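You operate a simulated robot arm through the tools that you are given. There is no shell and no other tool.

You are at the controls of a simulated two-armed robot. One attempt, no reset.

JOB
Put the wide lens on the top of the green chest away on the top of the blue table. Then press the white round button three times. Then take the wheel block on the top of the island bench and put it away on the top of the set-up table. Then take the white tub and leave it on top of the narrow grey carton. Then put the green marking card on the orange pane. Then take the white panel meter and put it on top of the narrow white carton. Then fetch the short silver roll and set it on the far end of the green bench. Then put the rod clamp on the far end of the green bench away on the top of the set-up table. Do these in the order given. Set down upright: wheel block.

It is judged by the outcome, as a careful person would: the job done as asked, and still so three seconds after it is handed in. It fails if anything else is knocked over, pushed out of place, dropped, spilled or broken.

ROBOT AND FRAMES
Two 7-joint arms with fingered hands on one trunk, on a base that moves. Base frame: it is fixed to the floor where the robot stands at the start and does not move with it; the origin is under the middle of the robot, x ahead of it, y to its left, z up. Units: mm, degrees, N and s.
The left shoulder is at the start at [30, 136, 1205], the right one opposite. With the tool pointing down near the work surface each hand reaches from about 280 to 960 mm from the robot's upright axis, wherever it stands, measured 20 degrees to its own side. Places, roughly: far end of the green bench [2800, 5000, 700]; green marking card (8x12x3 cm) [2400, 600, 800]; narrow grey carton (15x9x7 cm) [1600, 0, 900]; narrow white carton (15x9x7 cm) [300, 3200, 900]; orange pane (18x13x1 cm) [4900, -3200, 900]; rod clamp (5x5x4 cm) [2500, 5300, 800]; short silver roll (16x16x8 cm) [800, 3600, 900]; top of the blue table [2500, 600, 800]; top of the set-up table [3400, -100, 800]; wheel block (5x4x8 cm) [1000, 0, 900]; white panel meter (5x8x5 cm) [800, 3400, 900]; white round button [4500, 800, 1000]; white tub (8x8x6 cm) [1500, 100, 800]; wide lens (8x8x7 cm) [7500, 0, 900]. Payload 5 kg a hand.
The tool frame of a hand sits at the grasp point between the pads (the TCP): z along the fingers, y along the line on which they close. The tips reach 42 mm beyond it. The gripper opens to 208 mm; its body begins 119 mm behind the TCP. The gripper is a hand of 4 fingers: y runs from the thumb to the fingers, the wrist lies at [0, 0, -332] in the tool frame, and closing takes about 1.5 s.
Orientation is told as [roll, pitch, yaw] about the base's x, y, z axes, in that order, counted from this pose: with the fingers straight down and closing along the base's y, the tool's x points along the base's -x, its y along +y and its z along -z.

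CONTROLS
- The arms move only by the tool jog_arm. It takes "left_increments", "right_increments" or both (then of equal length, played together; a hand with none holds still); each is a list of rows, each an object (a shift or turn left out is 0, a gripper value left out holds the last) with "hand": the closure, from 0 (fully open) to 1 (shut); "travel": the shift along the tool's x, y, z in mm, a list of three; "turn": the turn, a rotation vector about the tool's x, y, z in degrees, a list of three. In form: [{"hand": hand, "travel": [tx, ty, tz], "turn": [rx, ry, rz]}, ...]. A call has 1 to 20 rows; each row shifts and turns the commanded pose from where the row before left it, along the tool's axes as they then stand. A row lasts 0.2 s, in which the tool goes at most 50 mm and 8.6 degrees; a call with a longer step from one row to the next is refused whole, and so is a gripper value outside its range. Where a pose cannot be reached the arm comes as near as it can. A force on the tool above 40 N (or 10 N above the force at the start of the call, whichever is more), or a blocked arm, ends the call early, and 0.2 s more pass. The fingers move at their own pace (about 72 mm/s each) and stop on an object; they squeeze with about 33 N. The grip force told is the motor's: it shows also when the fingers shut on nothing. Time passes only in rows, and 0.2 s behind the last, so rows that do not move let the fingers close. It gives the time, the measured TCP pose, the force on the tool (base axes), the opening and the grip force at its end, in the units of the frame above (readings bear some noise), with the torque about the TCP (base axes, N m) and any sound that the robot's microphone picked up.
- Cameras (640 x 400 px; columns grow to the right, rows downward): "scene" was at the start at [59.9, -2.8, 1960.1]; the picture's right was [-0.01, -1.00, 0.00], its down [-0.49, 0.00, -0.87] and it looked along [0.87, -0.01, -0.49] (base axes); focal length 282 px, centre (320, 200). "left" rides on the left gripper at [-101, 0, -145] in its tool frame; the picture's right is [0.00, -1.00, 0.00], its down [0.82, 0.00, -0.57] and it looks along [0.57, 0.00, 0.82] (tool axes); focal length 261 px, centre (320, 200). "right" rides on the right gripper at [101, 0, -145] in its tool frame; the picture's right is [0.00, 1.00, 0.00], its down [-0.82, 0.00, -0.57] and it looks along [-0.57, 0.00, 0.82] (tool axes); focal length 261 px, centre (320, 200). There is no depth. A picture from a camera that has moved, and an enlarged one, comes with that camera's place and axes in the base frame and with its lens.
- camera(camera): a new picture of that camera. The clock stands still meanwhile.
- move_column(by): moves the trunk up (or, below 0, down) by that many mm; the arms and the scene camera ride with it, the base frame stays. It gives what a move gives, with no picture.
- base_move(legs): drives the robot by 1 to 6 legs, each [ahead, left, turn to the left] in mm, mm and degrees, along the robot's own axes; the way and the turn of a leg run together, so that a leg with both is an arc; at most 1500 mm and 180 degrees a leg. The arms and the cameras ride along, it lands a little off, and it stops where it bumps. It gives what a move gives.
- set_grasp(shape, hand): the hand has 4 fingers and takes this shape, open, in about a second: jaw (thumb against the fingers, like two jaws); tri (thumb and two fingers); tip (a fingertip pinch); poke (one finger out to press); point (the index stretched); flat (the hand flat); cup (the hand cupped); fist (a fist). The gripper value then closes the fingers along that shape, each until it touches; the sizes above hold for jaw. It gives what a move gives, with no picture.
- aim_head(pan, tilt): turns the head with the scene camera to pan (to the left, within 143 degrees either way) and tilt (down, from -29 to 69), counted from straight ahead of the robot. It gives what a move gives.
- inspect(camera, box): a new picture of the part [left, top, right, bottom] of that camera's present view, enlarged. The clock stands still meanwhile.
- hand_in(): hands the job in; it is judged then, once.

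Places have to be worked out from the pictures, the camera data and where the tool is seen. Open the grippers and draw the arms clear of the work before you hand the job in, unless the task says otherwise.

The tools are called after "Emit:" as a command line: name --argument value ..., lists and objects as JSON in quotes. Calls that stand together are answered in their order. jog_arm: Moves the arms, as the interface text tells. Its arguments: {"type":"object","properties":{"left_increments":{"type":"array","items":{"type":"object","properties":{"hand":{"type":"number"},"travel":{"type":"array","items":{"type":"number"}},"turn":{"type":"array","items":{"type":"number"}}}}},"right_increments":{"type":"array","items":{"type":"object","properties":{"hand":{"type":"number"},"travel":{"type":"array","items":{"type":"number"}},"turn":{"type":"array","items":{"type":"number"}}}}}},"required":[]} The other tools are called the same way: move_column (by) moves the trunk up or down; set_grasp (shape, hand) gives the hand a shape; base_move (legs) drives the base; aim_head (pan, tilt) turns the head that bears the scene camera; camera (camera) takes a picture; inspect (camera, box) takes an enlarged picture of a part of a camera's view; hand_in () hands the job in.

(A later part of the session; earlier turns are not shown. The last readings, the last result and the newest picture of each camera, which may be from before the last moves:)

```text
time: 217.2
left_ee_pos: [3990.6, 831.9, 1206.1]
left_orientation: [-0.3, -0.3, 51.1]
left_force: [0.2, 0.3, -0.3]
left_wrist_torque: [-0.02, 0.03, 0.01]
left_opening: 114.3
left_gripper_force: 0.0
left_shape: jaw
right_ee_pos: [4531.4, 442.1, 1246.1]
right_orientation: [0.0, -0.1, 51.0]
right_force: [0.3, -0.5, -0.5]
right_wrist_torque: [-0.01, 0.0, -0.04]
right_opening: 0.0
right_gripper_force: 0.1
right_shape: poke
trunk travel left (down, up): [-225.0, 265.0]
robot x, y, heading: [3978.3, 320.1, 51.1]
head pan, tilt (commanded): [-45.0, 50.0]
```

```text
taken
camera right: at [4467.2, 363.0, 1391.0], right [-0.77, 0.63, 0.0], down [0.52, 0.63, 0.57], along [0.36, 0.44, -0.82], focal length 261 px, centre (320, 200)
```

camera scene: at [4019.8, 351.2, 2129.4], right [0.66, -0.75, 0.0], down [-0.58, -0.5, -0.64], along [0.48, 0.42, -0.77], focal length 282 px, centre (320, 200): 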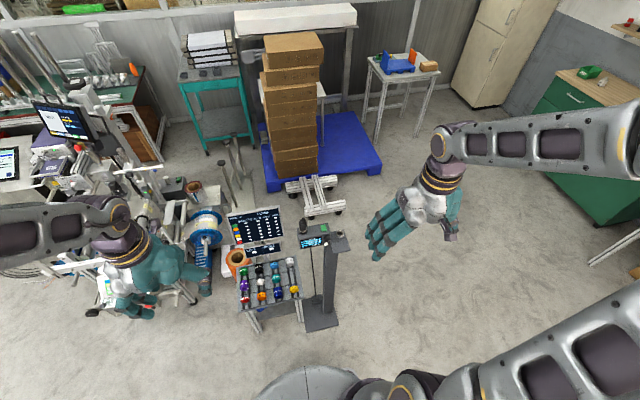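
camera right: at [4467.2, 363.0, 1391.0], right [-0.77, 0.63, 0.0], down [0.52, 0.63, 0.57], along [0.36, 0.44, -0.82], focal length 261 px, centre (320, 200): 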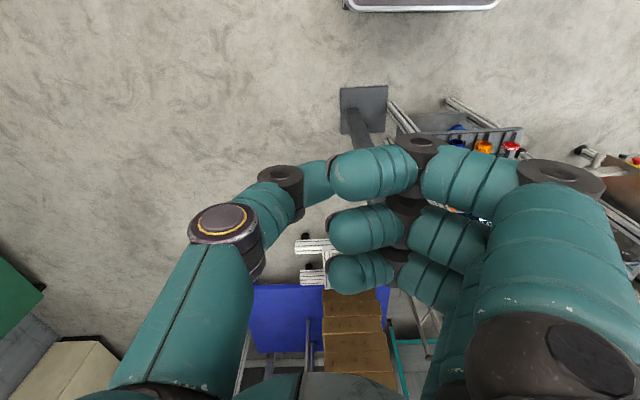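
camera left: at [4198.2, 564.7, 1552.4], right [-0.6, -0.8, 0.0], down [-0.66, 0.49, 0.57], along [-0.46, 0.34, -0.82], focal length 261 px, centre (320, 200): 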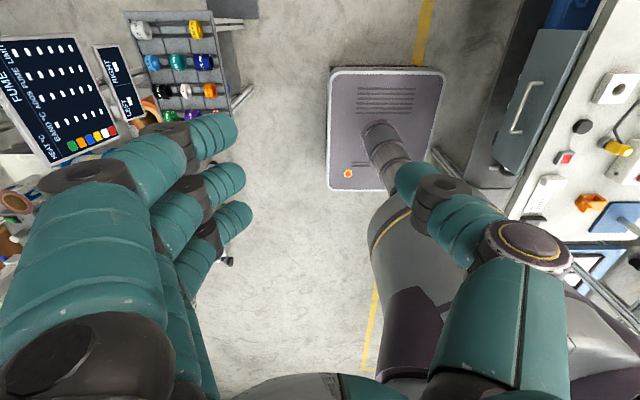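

In "poke" the fingertips just meet at the centre. I try the fingertip pinch ("tip"), closed, which may give a single protruding point.

Emit:
set_grasp --hand "right" --shape "tip"

Emit:
camera --camera "right"

Emit:
jog_arm --right_increments '[{"hand": 1.0}, {}, {}, {}, {}, {}, {}, {}, {}]'

Emit:
camera --camera "right"

Emit:
inspect --camera "scene" --box '[200, 130, 440, 280]'

```text
time: 218.1
left_ee_pos: [3990.5, 831.4, 1207.0]
left_orientation: [-0.4, -0.3, 50.9]
left_force: [0.0, 0.1, 0.0]
left_wrist_torque: [0.01, 0.01, 0.0]
left_opening: 114.1
left_gripper_force: 0.1
left_shape: jaw
right_ee_pos: [4532.3, 440.7, 1245.8]
right_orientation: [0.1, -0.1, 51.0]
right_force: [0.2, 0.5, 0.1]
right_wrist_torque: [0.04, -0.01, 0.01]
right_opening: 207.8
right_gripper_force: 0.0
right_shape: tip
trunk travel left (down, up): [-225.0, 265.0]
robot x, y, heading: [3978.9, 326.8, 50.7]
head pan, tilt (commanded): [-45.0, 50.0]
```

```text
taken
camera right: at [4467.3, 363.0, 1391.0], right [-0.77, 0.63, 0.0], down [0.52, 0.63, 0.57], along [0.36, 0.44, -0.82], focal length 261 px, centre (320, 200)
```

right: 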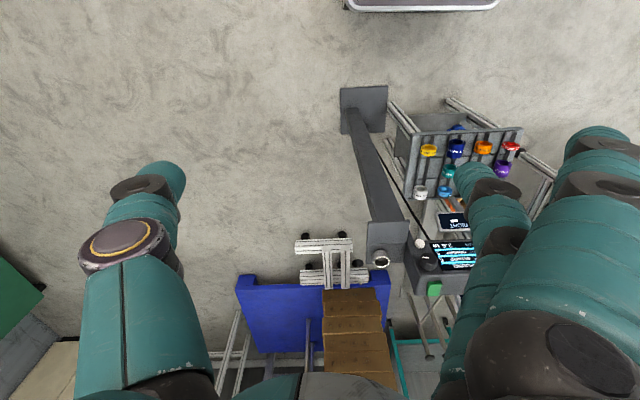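

```text
time: 220.1
left_ee_pos: [3989.6, 831.8, 1205.8]
left_orientation: [-0.3, -0.3, 51.0]
left_force: [0.1, -0.1, -0.4]
left_wrist_torque: [-0.01, -0.01, 0.02]
left_opening: 113.7
left_gripper_force: 0.0
left_shape: jaw
right_ee_pos: [4532.1, 441.0, 1246.9]
right_orientation: [0.0, 0.0, 51.0]
right_force: [-0.4, -1.1, -1.1]
right_wrist_torque: [-0.04, 0.03, 0.0]
right_opening: 0.3
right_gripper_force: 32.4
right_shape: tip
trunk travel left (down, up): [-225.0, 265.0]
robot x, y, heading: [3980.4, 324.3, 51.2]
head pan, tilt (commanded): [-45.0, 50.0]
```

```text
taken
camera right: at [4467.2, 363.0, 1391.0], right [-0.77, 0.63, 0.0], down [0.52, 0.63, 0.57], along [0.36, 0.44, -0.82], focal length 261 px, centre (320, 200)
```

right: 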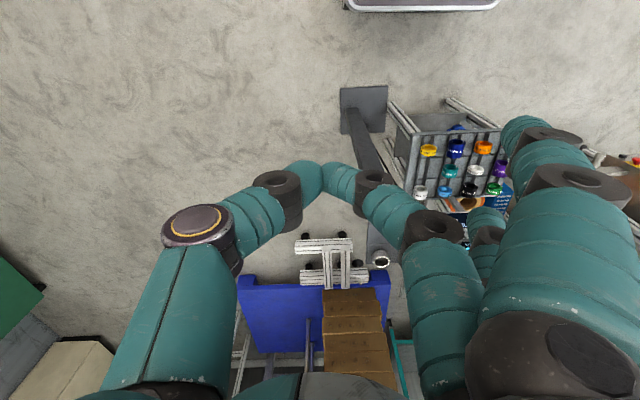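

```text
2.67 times, centred on (320, 205) of scene
camera zoom: at [4038.4, 308.6, 1929.4], right [0.1, -0.99, 0.0], down [-0.76, -0.08, -0.64], along [0.64, 0.07, -0.77], focal length 751 px, centre (320, 187)
```

zoom: 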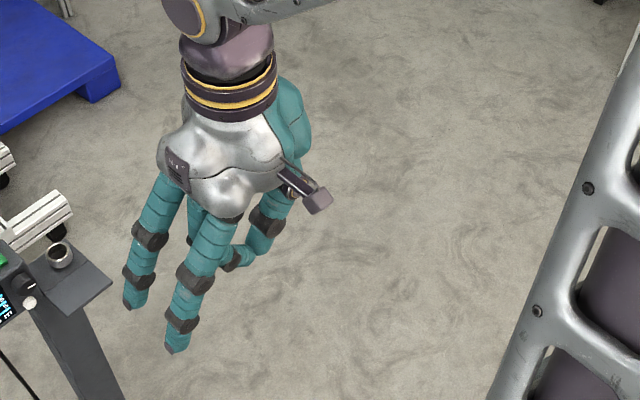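

The pinch leaves two fingers stretched. I try "point" again, this time waiting for the fingers to finish moving.

Emit:
set_grasp --hand "right" --shape "point"

Emit:
jog_arm --right_increments '[{"hand": 0.0}, {}, {}, {}, {}, {}, {}, {}]'

Emit:
camera --camera "right"

Emit:
inspect --camera "scene" --box '[200, 130, 440, 280]'

```text
time: 221.0
left_ee_pos: [3989.7, 831.1, 1207.4]
left_orientation: [-0.2, -0.3, 51.0]
left_force: [0.5, 0.3, 0.4]
left_wrist_torque: [0.03, 0.0, 0.0]
left_opening: 114.0
left_gripper_force: 0.1
left_shape: jaw
right_ee_pos: [4532.1, 442.2, 1245.4]
right_orientation: [0.1, -0.1, 50.9]
right_force: [0.4, 0.1, -0.1]
right_wrist_torque: [-0.01, -0.01, 0.0]
right_opening: 0.0
right_gripper_force: 0.0
right_shape: point
trunk travel left (down, up): [-225.0, 265.0]
robot x, y, heading: [3983.7, 322.8, 51.1]
head pan, tilt (commanded): [-45.0, 50.0]
```

```text
time: 222.8
left_ee_pos: [3989.8, 831.4, 1206.7]
left_orientation: [-0.3, -0.3, 51.1]
left_force: [-0.5, -0.4, -0.9]
left_wrist_torque: [0.01, 0.02, 0.0]
left_opening: 114.1
left_gripper_force: 0.1
left_shape: jaw
right_ee_pos: [4531.6, 441.7, 1245.7]
right_orientation: [0.0, -0.2, 51.0]
right_force: [-0.5, 1.2, -0.2]
right_wrist_torque: [0.04, 0.01, 0.01]
right_opening: 0.0
right_gripper_force: 0.0
right_shape: point
trunk travel left (down, up): [-225.0, 265.0]
robot x, y, heading: [3980.9, 324.6, 51.1]
head pan, tilt (commanded): [-45.0, 50.0]
```

```text
taken
camera right: at [4467.2, 363.1, 1391.0], right [-0.77, 0.63, 0.0], down [0.52, 0.63, 0.57], along [0.36, 0.44, -0.82], focal length 261 px, centre (320, 200)
```

right: 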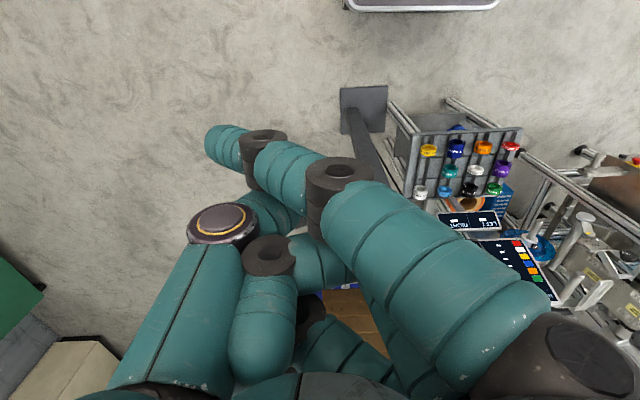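

```text
2.67 times, centred on (320, 205) of scene
camera zoom: at [4038.3, 308.6, 1929.4], right [0.1, -0.99, 0.0], down [-0.76, -0.08, -0.64], along [0.64, 0.07, -0.77], focal length 751 px, centre (320, 187)
```

zoom: 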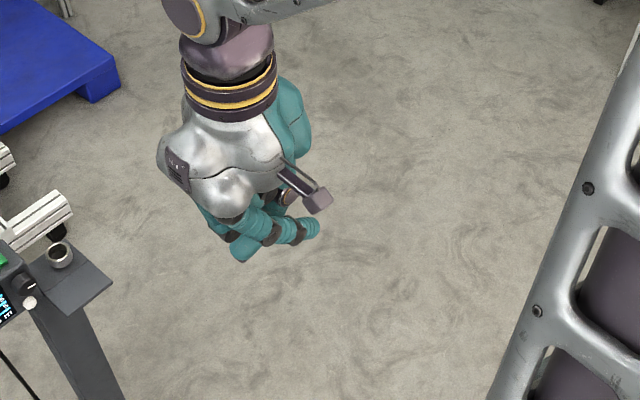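

None of the shapes isolates a finger along the tool axis, but in the open jaw shape the thumb stands alone, 208 mm from the fingers, and the space left of the post head is free at this height. I'll press with the thumb tip: open jaw, shift the base a little left, and bring the hand up tilted forward.

Emit:
set_grasp --hand "right" --shape "jaw"

Emit:
base_move --legs '[[-10, 110, 2.0]]'

Emit:
aim_head --pan -20 --tilt 50

Emit:
camera --camera "scene"

Emit:
camera --camera "right"

```text
time: 223.7
left_ee_pos: [3990.8, 831.7, 1206.4]
left_orientation: [-0.2, -0.3, 51.0]
left_force: [0.2, 0.0, 0.2]
left_wrist_torque: [-0.01, -0.03, -0.01]
left_opening: 114.2
left_gripper_force: 0.1
left_shape: jaw
right_ee_pos: [4533.0, 442.1, 1246.0]
right_orientation: [0.0, -0.1, 51.0]
right_force: [0.0, 0.6, -0.8]
right_wrist_torque: [-0.01, -0.03, -0.02]
right_opening: 207.9
right_gripper_force: 0.1
right_shape: jaw
trunk travel left (down, up): [-225.0, 265.0]
robot x, y, heading: [3979.5, 327.3, 51.0]
head pan, tilt (commanded): [-45.0, 50.0]
```

```text
time: 224.9
left_ee_pos: [3878.2, 893.6, 1206.5]
left_orientation: [-0.3, -0.4, 53.1]
left_force: [-0.5, 0.9, 0.8]
left_wrist_torque: [-0.04, -0.12, -0.03]
left_opening: 113.9
left_gripper_force: 0.0
left_shape: jaw
right_ee_pos: [4433.1, 524.0, 1246.5]
right_orientation: [-0.1, -0.1, 53.0]
right_force: [-0.1, -0.4, 0.7]
right_wrist_torque: [-0.07, -0.06, -0.01]
right_opening: 208.0
right_gripper_force: 0.1
right_shape: jaw
trunk travel left (down, up): [-225.0, 265.0]
robot x, y, heading: [3887.6, 388.9, 52.8]
head pan, tilt (commanded): [-45.0, 50.0]
```

```text
time: 225.8
left_ee_pos: [3878.2, 893.1, 1207.0]
left_orientation: [-0.3, -0.3, 53.1]
left_force: [0.4, -0.1, -0.9]
left_wrist_torque: [0.01, 0.03, 0.0]
left_opening: 113.8
left_gripper_force: 0.0
left_shape: jaw
right_ee_pos: [4433.8, 523.1, 1245.5]
right_orientation: [0.0, -0.1, 53.0]
right_force: [0.4, -0.2, -1.0]
right_wrist_torque: [0.02, 0.02, -0.01]
right_opening: 208.0
right_gripper_force: 0.1
right_shape: jaw
trunk travel left (down, up): [-225.0, 265.0]
robot x, y, heading: [3886.2, 386.1, 52.8]
head pan, tilt (commanded): [-20.0, 50.0]
```

```text
taken
camera scene: at [3933.7, 402.5, 1929.4], right [0.54, -0.84, 0.0], down [-0.64, -0.42, -0.64], along [0.54, 0.35, -0.77], focal length 282 px, centre (320, 200)
```

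scene: 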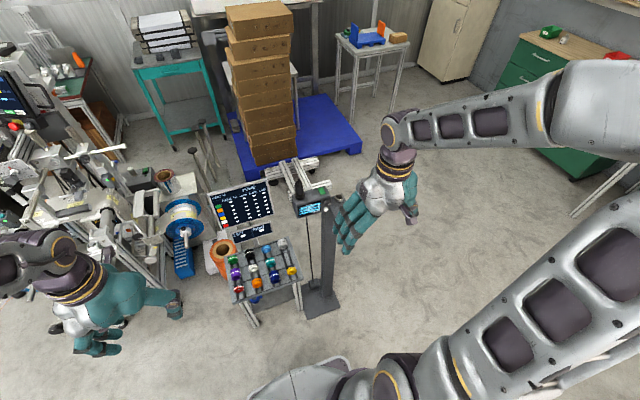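

```text
taken
camera right: at [4372.0, 440.9, 1390.9], right [-0.8, 0.61, 0.0], down [0.5, 0.65, 0.57], along [0.35, 0.46, -0.82], focal length 261 px, centre (320, 200)
```

right: 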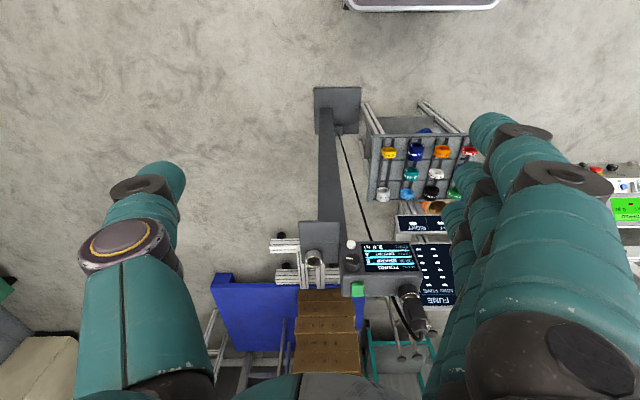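

The right wrist camera confirms the button at about (4540, 768, 1022). I bring the right hand to the pre-press position and tilt it 64° forward.

Emit:
jog_arm --right_increments '[{"travel": [-32.4, 35, 11.2]}, {"travel": [-32.4, 35, 11.2]}, {"travel": [-32.4, 35, 11.2]}, {"travel": [-32.4, 35, 11.2]}, {"travel": [-32.4, 35, 11.2]}, {"turn": [0, -8, 0]}, {"turn": [0, -8, 0]}, {"turn": [0, -8, 0]}, {"turn": [0, -8, 0]}, {"turn": [0, -8, 0]}, {"turn": [0, -8, 0]}, {"turn": [0, -8, 0]}, {"turn": [0, -8, 0]}]'

Emit:
camera --camera "right"

Emit:
camera --camera "scene"

```text
time: 228.6
left_ee_pos: [3876.3, 895.4, 1205.4]
left_orientation: [-0.3, -0.4, 53.0]
left_force: [-3.3, 3.1, -1.4]
left_wrist_torque: [-0.51, -0.6, 0.01]
left_opening: 113.9
left_gripper_force: 0.1
left_shape: jaw
right_ee_pos: [4425.2, 819.1, 1187.9]
right_orientation: [-1.4, -61.8, 54.8]
right_force: [15.4, -12.1, -7.2]
right_wrist_torque: [1.27, 0.37, 1.98]
right_opening: 207.8
right_gripper_force: 0.1
right_shape: jaw
right hand out of reach, approached as far as the arm can: row 11, 12, 13
trunk travel left (down, up): [-225.0, 265.0]
robot x, y, heading: [3887.1, 386.5, 52.8]
head pan, tilt (commanded): [-20.0, 50.0]
```

```text
taken
camera right: at [4321.5, 677.7, 1166.2], right [-0.8, 0.6, -0.01], down [-0.08, -0.09, 0.99], along [0.59, 0.8, 0.12], focal length 261 px, centre (320, 200)
```

right: 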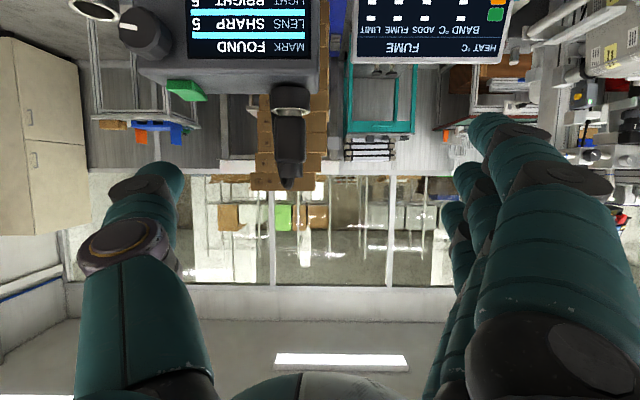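

```text
taken
camera scene: at [3930.6, 406.5, 1929.3], right [0.54, -0.84, 0.0], down [-0.64, -0.42, -0.64], along [0.54, 0.35, -0.77], focal length 282 px, centre (320, 200)
```

scene: 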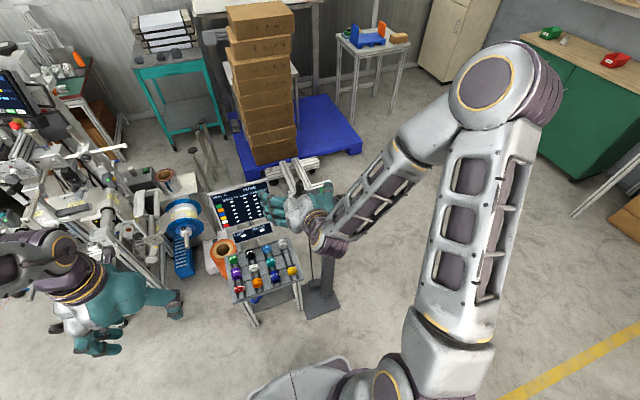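

The arm ended further forward than asked (joint limits), so I check with a pause whether the force reading is real contact.

Emit:
jog_arm --right_increments '[{}, {}]'

Emit:
inspect --camera "scene" --box '[240, 150, 400, 250]'

```text
time: 229.2
left_ee_pos: [3879.5, 892.9, 1206.7]
left_orientation: [-0.2, -0.4, 53.0]
left_force: [-0.1, -0.3, -1.1]
left_wrist_torque: [0.08, 0.07, 0.04]
left_opening: 114.1
left_gripper_force: 0.1
left_shape: jaw
right_ee_pos: [4427.6, 818.3, 1186.2]
right_orientation: [-0.8, -61.8, 54.6]
right_force: [0.4, -0.8, 0.3]
right_wrist_torque: [0.06, 0.03, 0.11]
right_opening: 208.0
right_gripper_force: 0.1
right_shape: jaw
trunk travel left (down, up): [-225.0, 265.0]
robot x, y, heading: [3889.2, 387.3, 53.2]
head pan, tilt (commanded): [-20.0, 50.0]
```

```text
4.00 times, centred on (320, 200) of scene
camera zoom: at [3934.4, 401.7, 1929.4], right [0.54, -0.84, 0.0], down [-0.64, -0.42, -0.64], along [0.54, 0.35, -0.77], focal length 1126 px, centre (320, 200)
```

zoom: 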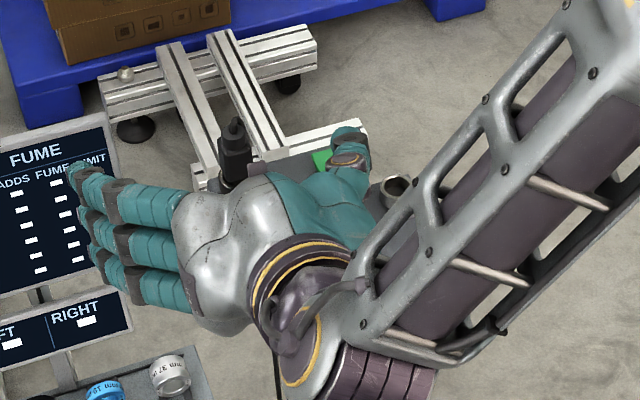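

No contact; it's just a reach limit because the wrist would be too close to the shoulder. I raise the trunk so that the wrist sits lower relative to the shoulder, and step the base a bit back and left.

Emit:
move_column --by 200

Emit:
base_move --legs '[[-30, 120, 0]]'

Emit:
jog_arm --right_increments '[{"travel": [0, -43, 0]}, {"travel": [0, -43, 0]}, {"travel": [0, -43, 0]}, {}]'

Emit:
camera --camera "right"

```text
time: 231.4
left_ee_pos: [3879.2, 892.6, 1405.9]
left_orientation: [-0.3, -0.3, 52.9]
left_force: [0.7, -0.3, -0.9]
left_wrist_torque: [0.0, 0.01, -0.01]
left_opening: 114.0
left_gripper_force: 0.1
left_shape: jaw
right_ee_pos: [4424.8, 818.6, 1386.4]
right_orientation: [-0.9, -61.7, 54.6]
right_force: [-0.4, -0.2, -0.8]
right_wrist_torque: [-0.01, -0.03, 0.0]
right_opening: 207.8
right_gripper_force: 0.0
right_shape: jaw
trunk travel left (down, up): [-425.0, 65.0]
robot x, y, heading: [3890.5, 388.2, 53.0]
head pan, tilt (commanded): [-20.0, 50.0]
```

```text
time: 232.6
left_ee_pos: [3766.6, 941.0, 1405.8]
left_orientation: [-0.1, -0.4, 52.9]
left_force: [0.1, -0.2, 0.4]
left_wrist_torque: [0.0, -0.03, -0.01]
left_opening: 113.9
left_gripper_force: 0.1
left_shape: jaw
right_ee_pos: [4314.0, 864.7, 1386.9]
right_orientation: [-0.9, -61.7, 54.4]
right_force: [-0.3, 0.1, 0.6]
right_wrist_torque: [0.01, -0.01, -0.02]
right_opening: 208.3
right_gripper_force: 0.0
right_shape: jaw
trunk travel left (down, up): [-425.0, 65.0]
robot x, y, heading: [3778.8, 434.4, 53.0]
head pan, tilt (commanded): [-20.0, 50.0]
```

```text
time: 233.8
left_ee_pos: [3766.0, 936.6, 1407.1]
left_orientation: [-0.1, -0.5, 52.8]
left_force: [-1.2, -0.6, 1.0]
left_wrist_torque: [0.1, -0.06, 0.02]
left_opening: 114.0
left_gripper_force: 0.0
left_shape: jaw
right_ee_pos: [4390.9, 820.2, 1404.2]
right_orientation: [-1.2, -63.2, 58.4]
right_force: [0.1, -1.9, -1.1]
right_wrist_torque: [0.17, 0.0, 0.24]
right_opening: 207.9
right_gripper_force: 0.1
right_shape: jaw
trunk travel left (down, up): [-425.0, 65.0]
robot x, y, heading: [3777.0, 432.3, 52.8]
head pan, tilt (commanded): [-20.0, 50.0]
stopped in row 4 (right hand): the arm was blocked; the commanded pose is now the measured one
```

```text
taken
camera right: at [4296.1, 671.5, 1379.9], right [-0.84, 0.54, 0.0], down [-0.08, -0.12, 0.99], along [0.53, 0.83, 0.14], focal length 261 px, centre (320, 200)
```

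right: 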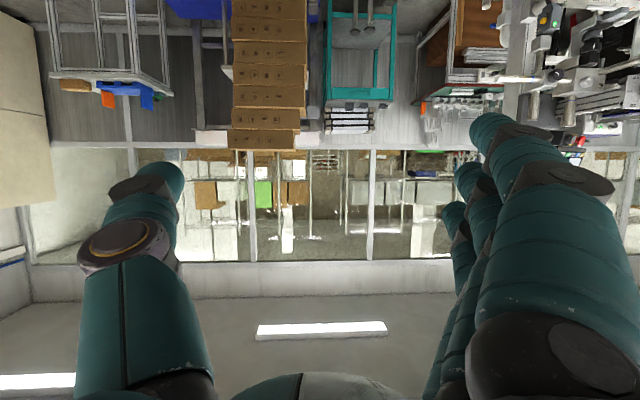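

That lateral move ran near a joint limit and left the hand slightly off. I lower the hand, which should free the arm, and correct the yaw.

Emit:
jog_arm --right_increments '[{"travel": [40, 0, 20]}, {"travel": [40, 0, 20]}, {"travel": [40, 0, 20]}, {"travel": [40, 0, 20]}, {"travel": [40, 0, 20]}, {}]'

Emit:
camera --camera "right"

```text
time: 235.2
left_ee_pos: [3766.6, 940.5, 1406.5]
left_orientation: [-0.3, -0.3, 52.9]
left_force: [-0.1, 0.5, 0.9]
left_wrist_torque: [0.01, 0.03, 0.02]
left_opening: 114.0
left_gripper_force: 0.0
left_shape: jaw
right_ee_pos: [4431.5, 788.0, 1198.3]
right_orientation: [-7.3, -61.6, 65.0]
right_force: [-0.1, 1.6, 1.5]
right_wrist_torque: [-0.09, 0.15, -0.18]
right_opening: 207.9
right_gripper_force: 0.1
right_shape: jaw
right hand out of reach, approached as far as the arm can: row 4, 5
trunk travel left (down, up): [-425.0, 65.0]
robot x, y, heading: [3775.3, 433.8, 53.0]
head pan, tilt (commanded): [-20.0, 50.0]
```

```text
taken
camera right: at [4340.6, 638.2, 1178.4], right [-0.85, 0.52, -0.06], down [-0.11, -0.07, 0.99], along [0.52, 0.85, 0.11], focal length 261 px, centre (320, 200)
```

right: 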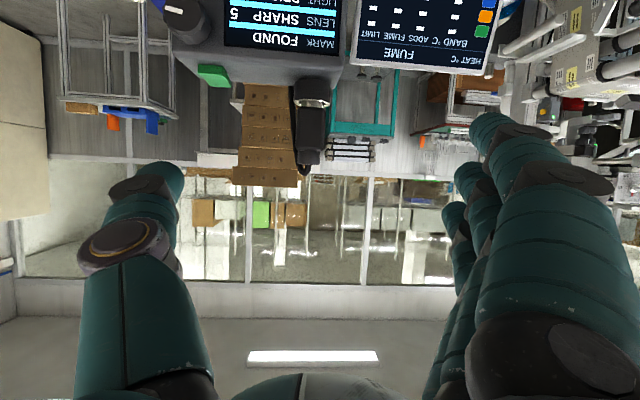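

A 62° tilt isn't reachable this close, so I use about 45°, which still clears the knob (38 mm above the button, 15–20 mm proud). I ease the tilt back and straighten the yaw.

Emit:
jog_arm --right_increments '[{"turn": [0, 6, 0], "travel": [10, 0, -17]}, {"turn": [0, 6, 0], "travel": [10, 0, -17]}, {"turn": [0, 6, 0]}, {}, {}]'

Emit:
camera --camera "right"

```text
time: 236.4
left_ee_pos: [3766.6, 941.2, 1406.4]
left_orientation: [-0.3, -0.4, 52.9]
left_force: [-0.6, 0.7, 0.4]
left_wrist_torque: [-0.03, 0.02, -0.02]
left_opening: 114.2
left_gripper_force: 0.1
left_shape: jaw
right_ee_pos: [4397.4, 771.8, 1195.7]
right_orientation: [-0.8, -45.0, 57.9]
right_force: [-0.1, 0.2, -0.3]
right_wrist_torque: [-0.03, 0.0, -0.03]
right_opening: 208.2
right_gripper_force: 0.1
right_shape: jaw
trunk travel left (down, up): [-425.0, 65.0]
robot x, y, heading: [3777.0, 436.5, 53.0]
head pan, tilt (commanded): [-20.0, 50.0]
```

```text
taken
camera right: at [4301.9, 624.5, 1227.9], right [-0.84, 0.54, -0.01], down [0.09, 0.15, 0.98], along [0.54, 0.83, -0.18], focal length 261 px, centre (320, 200)
```

right: 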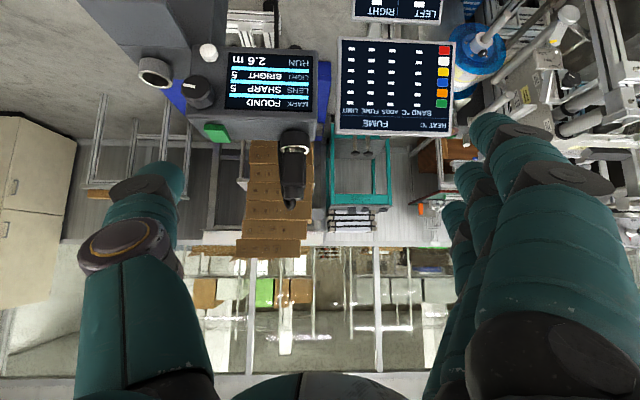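

The pose is clean now. I correct the yaw by 5° and lower the hand most of the way in front of the face.

Emit:
jog_arm --right_increments '[{"turn": [3.5, 0, 3.5]}, {"travel": [33, 0, 33]}, {"travel": [33, 0, 33]}, {}]'

Emit:
camera --camera "right"

Emit:
inspect --camera "scene" --box '[260, 190, 420, 290]'

```text
time: 237.4
left_ee_pos: [3767.2, 940.0, 1407.5]
left_orientation: [-0.3, -0.4, 52.8]
left_force: [-0.9, 0.0, 0.7]
left_wrist_torque: [0.04, -0.04, -0.02]
left_opening: 114.1
left_gripper_force: 0.1
left_shape: jaw
right_ee_pos: [4402.1, 769.9, 1104.9]
right_orientation: [-0.6, -45.2, 52.8]
right_force: [0.3, 0.0, 0.0]
right_wrist_torque: [-0.01, -0.01, 0.0]
right_opening: 207.9
right_gripper_force: 0.1
right_shape: jaw
trunk travel left (down, up): [-425.0, 65.0]
robot x, y, heading: [3771.6, 438.8, 52.9]
head pan, tilt (commanded): [-20.0, 50.0]
```

```text
taken
camera right: at [4293.4, 632.4, 1134.6], right [-0.79, 0.61, -0.01], down [0.1, 0.14, 0.98], along [0.6, 0.78, -0.17], focal length 261 px, centre (320, 200)
```

right: 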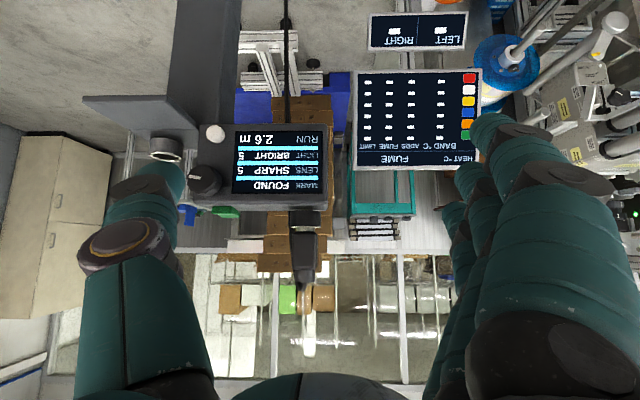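

```text
4.00 times, centred on (340, 240) of scene
camera zoom: at [3819.4, 449.9, 2129.5], right [0.54, -0.84, 0.0], down [-0.64, -0.42, -0.64], along [0.54, 0.35, -0.77], focal length 1126 px, centre (240, 40)
```

zoom: 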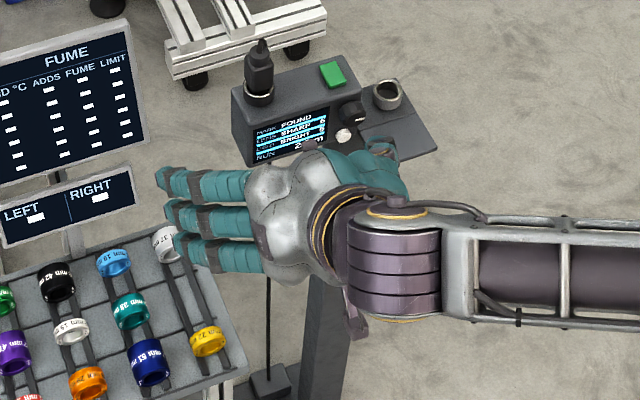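

Projection confirms the button at (4541, 770, 1020). The thumb's contact point is about 52 mm in front, 10 mm right and 66 mm above it; I correct sideways and down, staying in front of the face.

Emit:
jog_arm --right_increments '[{"travel": [23.3, 6, 23.3]}, {"travel": [23.3, 6, 23.3]}, {}]'

Emit:
camera --camera "right"

Emit:
inspect --camera "scene" --box '[280, 200, 360, 250]'

```text
time: 238.2
left_ee_pos: [3764.6, 945.2, 1405.1]
left_orientation: [-0.4, -0.3, 52.9]
left_force: [-2.0, 1.8, -0.3]
left_wrist_torque: [-0.24, -0.13, -0.03]
left_opening: 114.0
left_gripper_force: 0.0
left_shape: jaw
right_ee_pos: [4402.8, 775.1, 1044.4]
right_orientation: [0.0, -44.6, 53.0]
right_force: [1.3, 0.0, 2.1]
right_wrist_torque: [-0.14, 0.19, 0.04]
right_opening: 207.9
right_gripper_force: 0.1
right_shape: jaw
right hand out of reach, approached as far as the arm can: row 2
trunk travel left (down, up): [-425.0, 65.0]
robot x, y, heading: [3778.0, 436.0, 52.7]
head pan, tilt (commanded): [-20.0, 50.0]
```

```text
taken
camera right: at [4297.3, 636.2, 1078.2], right [-0.8, 0.6, 0.0], down [0.12, 0.15, 0.98], along [0.59, 0.78, -0.19], focal length 261 px, centre (320, 200)
```

right: 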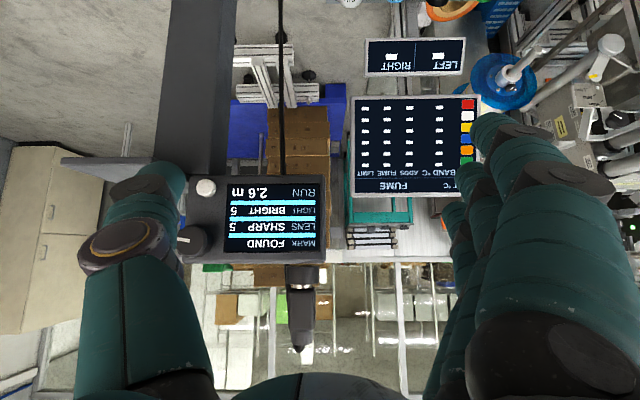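

```text
8.00 times, centred on (320, 225) of scene
camera zoom: at [3817.5, 456.1, 2129.2], right [0.54, -0.84, 0.0], down [-0.64, -0.42, -0.64], along [0.54, 0.35, -0.77], focal length 2253 px, centre (320, 0)
```

zoom: 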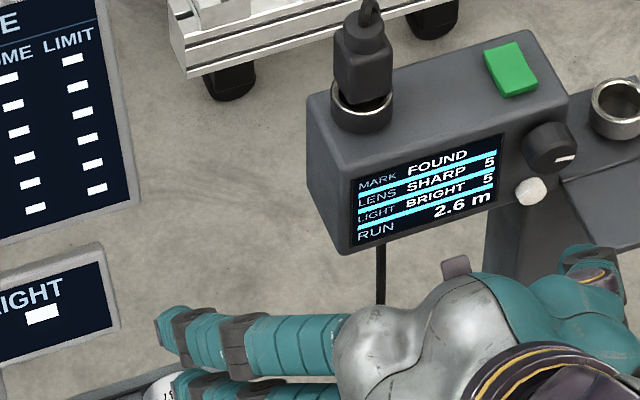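

The thumb is nearly lined up; about 47 mm remain to the face, 7 mm to the left. I move 33 mm forward with that correction and recheck.

Emit:
jog_arm --right_increments '[{"travel": [-11.7, 4, 11.7]}, {"travel": [-11.7, 3, 11.7]}, {}]'

Emit:
camera --camera "right"

Emit:
inspect --camera "scene" --box '[280, 200, 360, 250]'

```text
time: 239.0
left_ee_pos: [3766.4, 939.3, 1408.1]
left_orientation: [-0.3, -0.4, 52.8]
left_force: [-0.5, -0.6, 0.3]
left_wrist_torque: [0.05, 0.0, 0.01]
left_opening: 114.1
left_gripper_force: 0.1
left_shape: jaw
right_ee_pos: [4424.4, 800.4, 1049.5]
right_orientation: [-0.3, -44.8, 53.0]
right_force: [0.1, 0.2, 0.1]
right_wrist_torque: [0.06, 0.03, 0.05]
right_opening: 207.8
right_gripper_force: 0.1
right_shape: jaw
right hand out of reach, approached as far as the arm can: row 1
trunk travel left (down, up): [-425.0, 65.0]
robot x, y, heading: [3776.0, 436.6, 53.0]
head pan, tilt (commanded): [-20.0, 50.0]
```

```text
taken
camera right: at [4317.6, 662.3, 1080.8], right [-0.79, 0.61, 0.0], down [0.11, 0.14, 0.98], along [0.6, 0.78, -0.18], focal length 261 px, centre (320, 200)
```

right: 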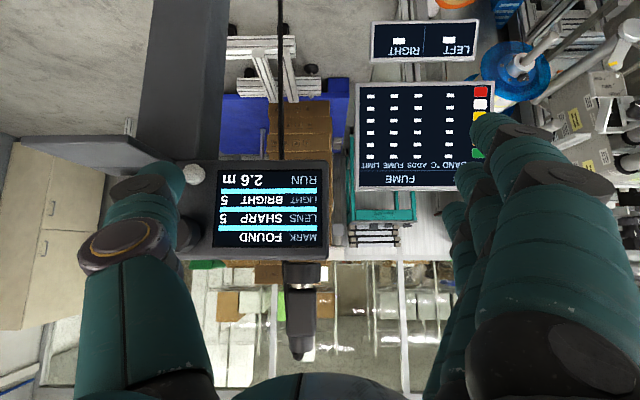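

```text
8.00 times, centred on (320, 225) of scene
camera zoom: at [3820.8, 448.5, 2129.5], right [0.54, -0.84, 0.0], down [-0.64, -0.42, -0.64], along [0.54, 0.35, -0.77], focal length 2253 px, centre (320, 0)
```

zoom: 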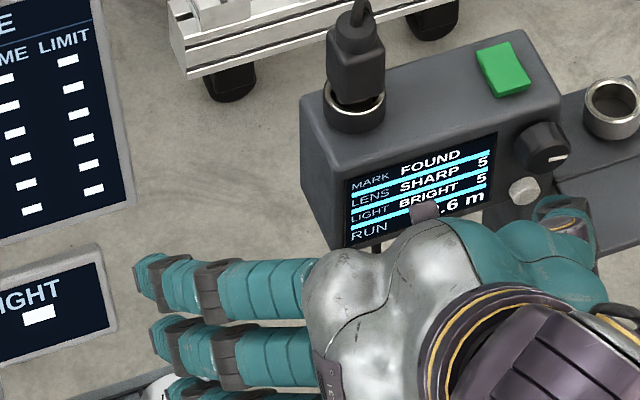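

The thumb tip is about 9 mm right and 12 mm above the button centre, 14 mm short of it. I correct that before pressing.

Emit:
jog_arm --right_increments '[{"travel": [4.2, 4.5, 4.2]}, {"travel": [4.2, 4.5, 4.2]}, {}]'

Emit:
camera --camera "right"

Emit:
inspect --camera "scene" --box '[300, 200, 364, 240]'

```text
time: 239.8
left_ee_pos: [3765.9, 942.0, 1406.4]
left_orientation: [-0.4, -0.5, 52.8]
left_force: [-0.2, 0.6, -0.2]
left_wrist_torque: [-0.03, -0.03, 0.02]
left_opening: 114.1
left_gripper_force: 0.1
left_shape: jaw
right_ee_pos: [4424.2, 805.7, 1043.6]
right_orientation: [-0.3, -44.8, 52.9]
right_force: [-0.3, 0.7, -0.1]
right_wrist_torque: [-0.02, 0.0, 0.0]
right_opening: 207.9
right_gripper_force: 0.0
right_shape: jaw
right hand out of reach, approached as far as the arm can: row 1, 2
trunk travel left (down, up): [-425.0, 65.0]
robot x, y, heading: [3774.4, 435.6, 53.1]
head pan, tilt (commanded): [-20.0, 50.0]
```

```text
taken
camera right: at [4318.9, 666.9, 1075.0], right [-0.79, 0.61, 0.0], down [0.11, 0.14, 0.98], along [0.6, 0.78, -0.18], focal length 261 px, centre (320, 200)
```

right: 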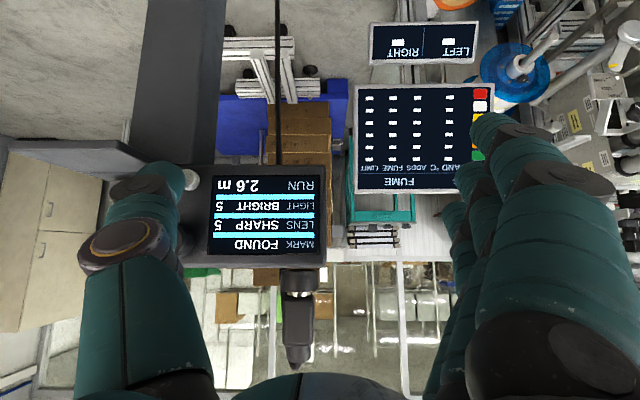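

```text
10.00 times, centred on (332, 220) of scene
camera zoom: at [3819.9, 450.9, 2129.4], right [0.54, -0.84, 0.0], down [-0.64, -0.42, -0.64], along [0.54, 0.35, -0.77], focal length 2816 px, centre (200, 0)
```

zoom: 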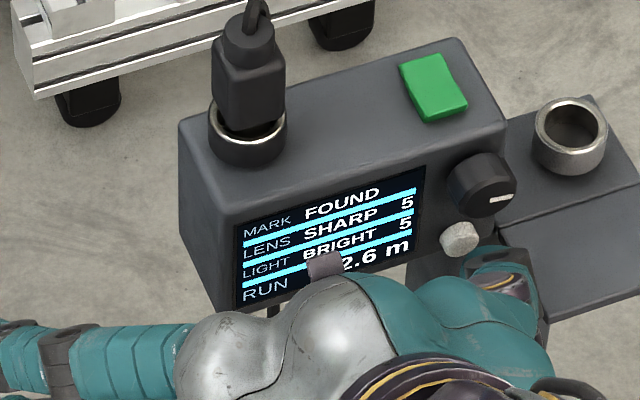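

Geometry checks out within about 5 mm, which is inside the button. I now press forward in small steps and watch force and sound.

Emit:
jog_arm --right_increments '[{"travel": [-3.5, 2, 3.5]}, {"travel": [-2.1, 1, 2.1]}, {}]'

Emit:
inspect --camera "right" --box '[80, 100, 320, 250]'

Emit:
inspect --camera "scene" --box '[300, 200, 364, 240]'

```text
time: 240.6
left_ee_pos: [3766.6, 940.4, 1406.2]
left_orientation: [-0.2, -0.5, 52.9]
left_force: [1.1, 0.6, -0.1]
left_wrist_torque: [0.02, 0.0, 0.03]
left_opening: 114.0
left_gripper_force: 0.0
left_shape: jaw
right_ee_pos: [4429.0, 813.4, 1043.0]
right_orientation: [-0.3, -44.9, 52.9]
right_force: [0.0, -0.1, 0.0]
right_wrist_torque: [0.02, 0.0, 0.02]
right_opening: 208.2
right_gripper_force: 0.0
right_shape: jaw
trunk travel left (down, up): [-425.0, 65.0]
robot x, y, heading: [3772.7, 435.1, 52.8]
head pan, tilt (commanded): [-20.0, 50.0]
```

```text
2.67 times, centred on (200, 175) of right
camera zoom: at [4322.1, 674.7, 1075.5], right [-0.79, 0.61, 0.0], down [0.11, 0.14, 0.98], along [0.6, 0.78, -0.18], focal length 695 px, centre (640, 267)
```

zoom: 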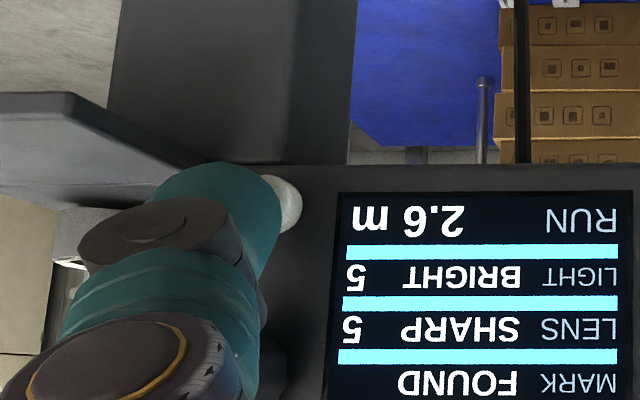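

```text
10.00 times, centred on (332, 220) of scene
camera zoom: at [3820.4, 450.6, 2129.4], right [0.54, -0.84, 0.0], down [-0.64, -0.42, -0.64], along [0.54, 0.35, -0.77], focal length 2816 px, centre (200, 0)
```

zoom: 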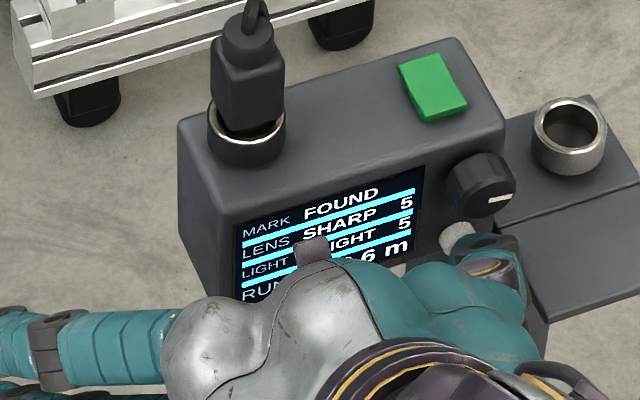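

The thumb is still about 8–9 mm right of and a little above the button centre. I correct left 8 and down 6, then continue.

Emit:
jog_arm --right_increments '[{"travel": [2.1, 4, 2.1]}, {"travel": [2.1, 4, 2.1]}, {}]'

Emit:
inspect --camera "right" --box '[80, 100, 320, 250]'

```text
time: 241.4
left_ee_pos: [3767.2, 941.7, 1406.6]
left_orientation: [-0.3, -0.4, 52.9]
left_force: [0.4, -1.1, -0.5]
left_wrist_torque: [-0.01, 0.01, 0.02]
left_opening: 114.2
left_gripper_force: 0.1
left_shape: jaw
right_ee_pos: [4427.6, 815.5, 1042.1]
right_orientation: [-0.2, -44.8, 53.0]
right_force: [0.3, 0.2, -0.1]
right_wrist_torque: [0.02, 0.03, -0.01]
right_opening: 208.2
right_gripper_force: 0.1
right_shape: jaw
right hand out of reach, approached as far as the arm can: row 1, 2
trunk travel left (down, up): [-425.0, 65.0]
robot x, y, heading: [3774.6, 434.2, 53.0]
head pan, tilt (commanded): [-20.0, 50.0]
```

```text
2.67 times, centred on (200, 175) of right
camera zoom: at [4321.8, 676.7, 1074.1], right [-0.79, 0.61, 0.0], down [0.11, 0.14, 0.98], along [0.6, 0.78, -0.18], focal length 695 px, centre (640, 267)
```

zoom: 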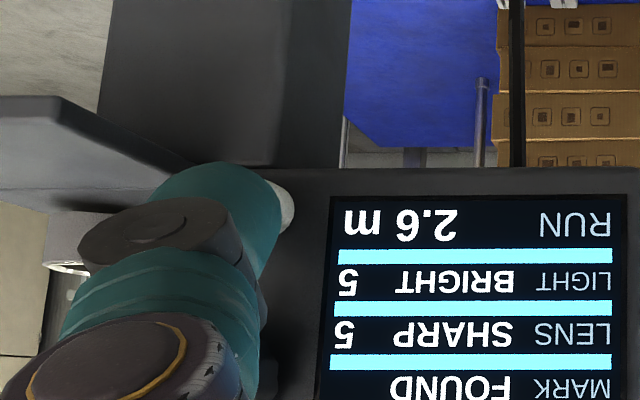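

The arm is again at a joint limit for left/down. I back off slightly and reduce the tilt by 7°, which should free it, then realign.

Emit:
jog_arm --right_increments '[{"travel": [8.5, 0, -8.5]}, {"turn": [0, 7, 0]}, {"travel": [0, 0, 0]}, {}]'

Emit:
inspect --camera "right" --box '[80, 100, 320, 250]'

```text
time: 242.4
left_ee_pos: [3765.6, 940.5, 1406.2]
left_orientation: [-0.3, -0.4, 52.9]
left_force: [1.1, -0.4, -0.3]
left_wrist_torque: [-0.05, 0.01, 0.01]
left_opening: 113.9
left_gripper_force: 0.0
left_shape: jaw
right_ee_pos: [4423.4, 804.7, 1044.2]
right_orientation: [-0.6, -38.1, 52.8]
right_force: [0.7, -0.4, -0.6]
right_wrist_torque: [0.01, 0.03, -0.01]
right_opening: 208.4
right_gripper_force: 0.1
right_shape: jaw
right hand out of reach, approached as far as the arm can: row 1
trunk travel left (down, up): [-425.0, 65.0]
robot x, y, heading: [3777.2, 436.2, 52.9]
head pan, tilt (commanded): [-20.0, 50.0]
```

```text
2.67 times, centred on (200, 175) of right
camera zoom: at [4319.5, 670.8, 1095.6], right [-0.79, 0.61, -0.01], down [0.17, 0.23, 0.96], along [0.59, 0.75, -0.29], focal length 695 px, centre (640, 267)
```

zoom: 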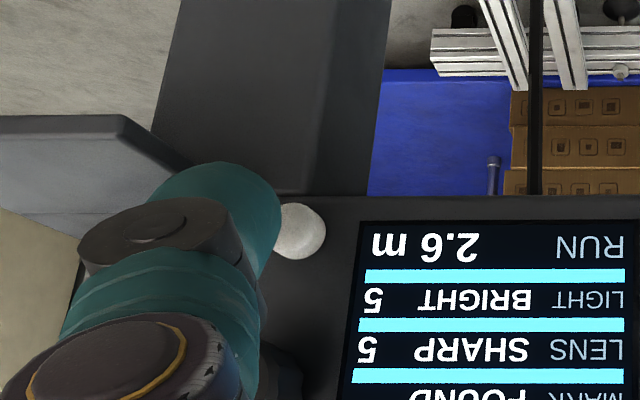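

Now the arm has freedom again. I shift 9 mm left and 4 mm down to line up with the button.

Emit:
jog_arm --right_increments '[{"travel": [2.5, 5, 3.2]}, {"travel": [0, 4, 0]}, {}]'

Emit:
inspect --camera "right" --box '[80, 100, 320, 250]'

```text
time: 243.2
left_ee_pos: [3766.3, 940.4, 1407.0]
left_orientation: [-0.4, -0.4, 53.0]
left_force: [-1.1, -0.8, -0.1]
left_wrist_torque: [0.05, -0.01, 0.0]
left_opening: 113.9
left_gripper_force: 0.1
left_shape: jaw
right_ee_pos: [4417.0, 809.1, 1041.1]
right_orientation: [-0.7, -38.2, 52.8]
right_force: [0.1, -0.2, 0.1]
right_wrist_torque: [-0.01, -0.02, 0.01]
right_opening: 208.1
right_gripper_force: 0.0
right_shape: jaw
trunk travel left (down, up): [-425.0, 65.0]
robot x, y, heading: [3776.5, 434.4, 52.8]
head pan, tilt (commanded): [-20.0, 50.0]
```

```text
2.67 times, centred on (200, 175) of right
camera zoom: at [4312.6, 675.7, 1092.1], right [-0.79, 0.61, -0.01], down [0.17, 0.23, 0.96], along [0.59, 0.75, -0.29], focal length 695 px, centre (640, 267)
```

zoom: 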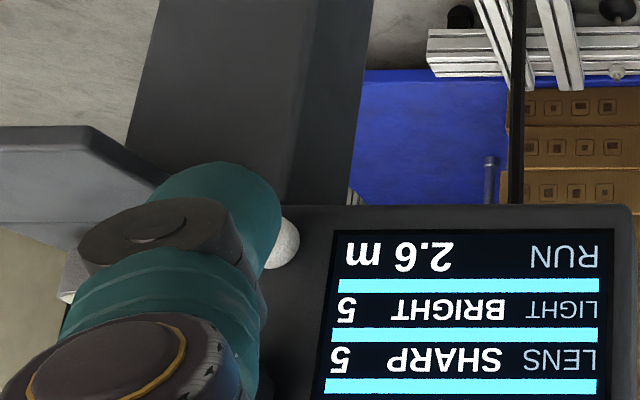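

Well aligned now. I advance in steps toward contact.

Emit:
jog_arm --right_increments '[{"travel": [-3.9, 0, 3.1]}, {"travel": [-3.9, 0, 3.1]}, {}]'

Emit:
jog_arm --right_increments '[{"travel": [-2.4, 0, 1.8]}, {}]'

Emit:
inspect --camera "scene" --box '[300, 200, 364, 240]'

```text
time: 244.0
left_ee_pos: [3765.8, 940.3, 1406.4]
left_orientation: [-0.2, -0.4, 52.8]
left_force: [-0.7, 1.8, 0.6]
left_wrist_torque: [0.0, -0.01, -0.01]
left_opening: 113.9
left_gripper_force: 0.1
left_shape: jaw
right_ee_pos: [4423.3, 818.2, 1040.2]
right_orientation: [-0.7, -38.2, 52.8]
right_force: [-0.4, -1.0, -0.7]
right_wrist_torque: [0.03, 0.01, 0.0]
right_opening: 208.3
right_gripper_force: 0.1
right_shape: jaw
trunk travel left (down, up): [-425.0, 65.0]
robot x, y, heading: [3772.4, 435.9, 52.9]
head pan, tilt (commanded): [-20.0, 50.0]
```

```text
time: 244.6
left_ee_pos: [3766.8, 940.0, 1405.6]
left_orientation: [-0.2, -0.4, 53.0]
left_force: [0.0, -0.6, 0.7]
left_wrist_torque: [0.02, -0.03, 0.0]
left_opening: 114.1
left_gripper_force: 0.0
left_shape: jaw
right_ee_pos: [4424.8, 819.8, 1039.8]
right_orientation: [-0.7, -38.2, 52.8]
right_force: [-0.4, 0.4, -0.2]
right_wrist_torque: [0.03, 0.01, 0.0]
right_opening: 208.0
right_gripper_force: 0.1
right_shape: jaw
trunk travel left (down, up): [-425.0, 65.0]
robot x, y, heading: [3776.9, 435.4, 53.2]
head pan, tilt (commanded): [-20.0, 50.0]
```

```text
10.00 times, centred on (332, 220) of scene
camera zoom: at [3820.1, 450.2, 2129.4], right [0.54, -0.84, 0.0], down [-0.64, -0.42, -0.64], along [0.54, 0.35, -0.77], focal length 2816 px, centre (200, 0)
```

zoom: 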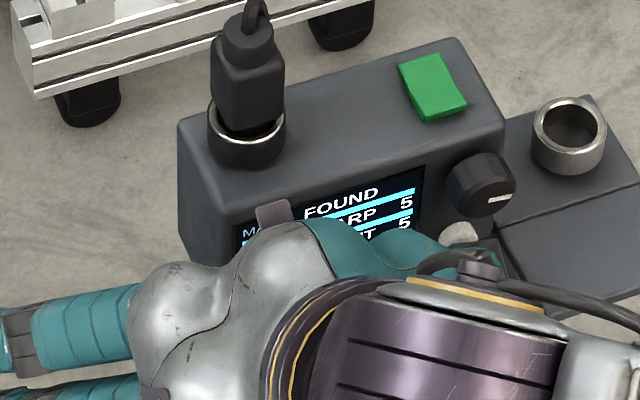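

No contact yet. I keep stepping forward by 2–3 mm.

Emit:
jog_arm --right_increments '[{"travel": [-2.4, 0, 1.8]}, {}]'

Emit:
jog_arm --right_increments '[{"travel": [-2.0, 0, 1.5]}, {}]'

Emit:
inspect --camera "right" --box '[80, 100, 320, 250]'

```text
time: 245.2
left_ee_pos: [3766.2, 940.5, 1407.5]
left_orientation: [-0.2, -0.5, 53.0]
left_force: [0.2, -0.1, -0.5]
left_wrist_torque: [0.06, 0.0, 0.01]
left_opening: 113.9
left_gripper_force: 0.0
left_shape: jaw
right_ee_pos: [4426.0, 821.1, 1040.4]
right_orientation: [-0.7, -38.2, 52.7]
right_force: [-0.3, -0.2, -0.3]
right_wrist_torque: [0.02, 0.03, 0.01]
right_opening: 208.0
right_gripper_force: 0.1
right_shape: jaw
trunk travel left (down, up): [-425.0, 65.0]
robot x, y, heading: [3776.2, 434.3, 53.2]
head pan, tilt (commanded): [-20.0, 50.0]
```

```text
time: 245.8
left_ee_pos: [3765.5, 940.4, 1407.4]
left_orientation: [-0.2, -0.4, 52.9]
left_force: [-0.4, -0.5, 0.4]
left_wrist_torque: [0.04, -0.02, 0.06]
left_opening: 114.0
left_gripper_force: 0.0
left_shape: jaw
right_ee_pos: [4427.8, 824.3, 1040.6]
right_orientation: [-0.7, -38.2, 52.8]
right_force: [-1.3, -0.5, 0.2]
right_wrist_torque: [0.04, 0.06, -0.13]
right_opening: 208.0
right_gripper_force: 0.0
right_shape: jaw
trunk travel left (down, up): [-425.0, 65.0]
robot x, y, heading: [3774.0, 433.2, 52.8]
head pan, tilt (commanded): [-20.0, 50.0]
heard: click
```

```text
2.67 times, centred on (200, 175) of right
camera zoom: at [4323.9, 690.4, 1092.4], right [-0.79, 0.61, -0.01], down [0.17, 0.23, 0.96], along [0.59, 0.75, -0.29], focal length 695 px, centre (640, 267)
```

zoom: 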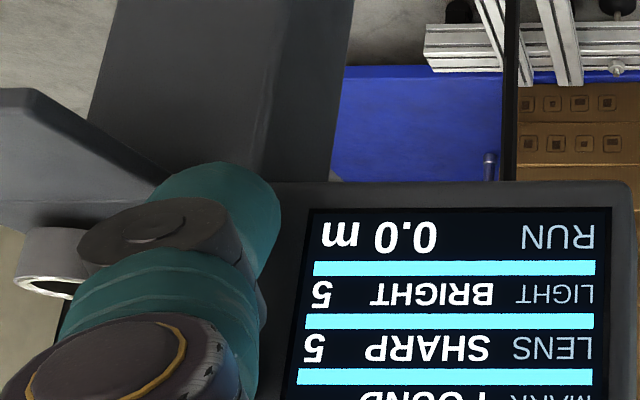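

A click was heard and the display's RUN count reset: the first press worked. I release by backing off 10 mm, then press again.

Emit:
jog_arm --right_increments '[{"travel": [7.9, 0, -6.2]}, {}, {}]'

Emit:
jog_arm --right_increments '[{"travel": [-3.9, 0, 3.1]}, {"travel": [-4.0, 0, 3.1]}, {}]'

```text
time: 246.6
left_ee_pos: [3767.5, 940.7, 1406.0]
left_orientation: [-0.3, -0.4, 52.9]
left_force: [-0.3, 0.0, -0.4]
left_wrist_torque: [-0.01, -0.03, 0.01]
left_opening: 114.2
left_gripper_force: 0.1
left_shape: jaw
right_ee_pos: [4423.1, 815.5, 1042.3]
right_orientation: [-0.8, -38.2, 52.8]
right_force: [-0.5, 1.5, 0.0]
right_wrist_torque: [0.02, -0.02, 0.0]
right_opening: 208.1
right_gripper_force: 0.0
right_shape: jaw
trunk travel left (down, up): [-425.0, 65.0]
robot x, y, heading: [3778.0, 436.5, 52.9]
head pan, tilt (commanded): [-20.0, 50.0]
```

```text
time: 247.4
left_ee_pos: [3766.3, 940.3, 1405.7]
left_orientation: [-0.2, -0.4, 52.9]
left_force: [-0.1, 0.2, -0.4]
left_wrist_torque: [-0.01, 0.01, -0.02]
left_opening: 113.8
left_gripper_force: 0.1
left_shape: jaw
right_ee_pos: [4429.4, 824.6, 1040.4]
right_orientation: [-0.7, -38.2, 52.8]
right_force: [-1.3, -0.8, 0.5]
right_wrist_torque: [-0.02, 0.04, -0.1]
right_opening: 208.1
right_gripper_force: 0.1
right_shape: jaw
trunk travel left (down, up): [-425.0, 65.0]
robot x, y, heading: [3772.5, 433.8, 52.9]
head pan, tilt (commanded): [-20.0, 50.0]
heard: click
```

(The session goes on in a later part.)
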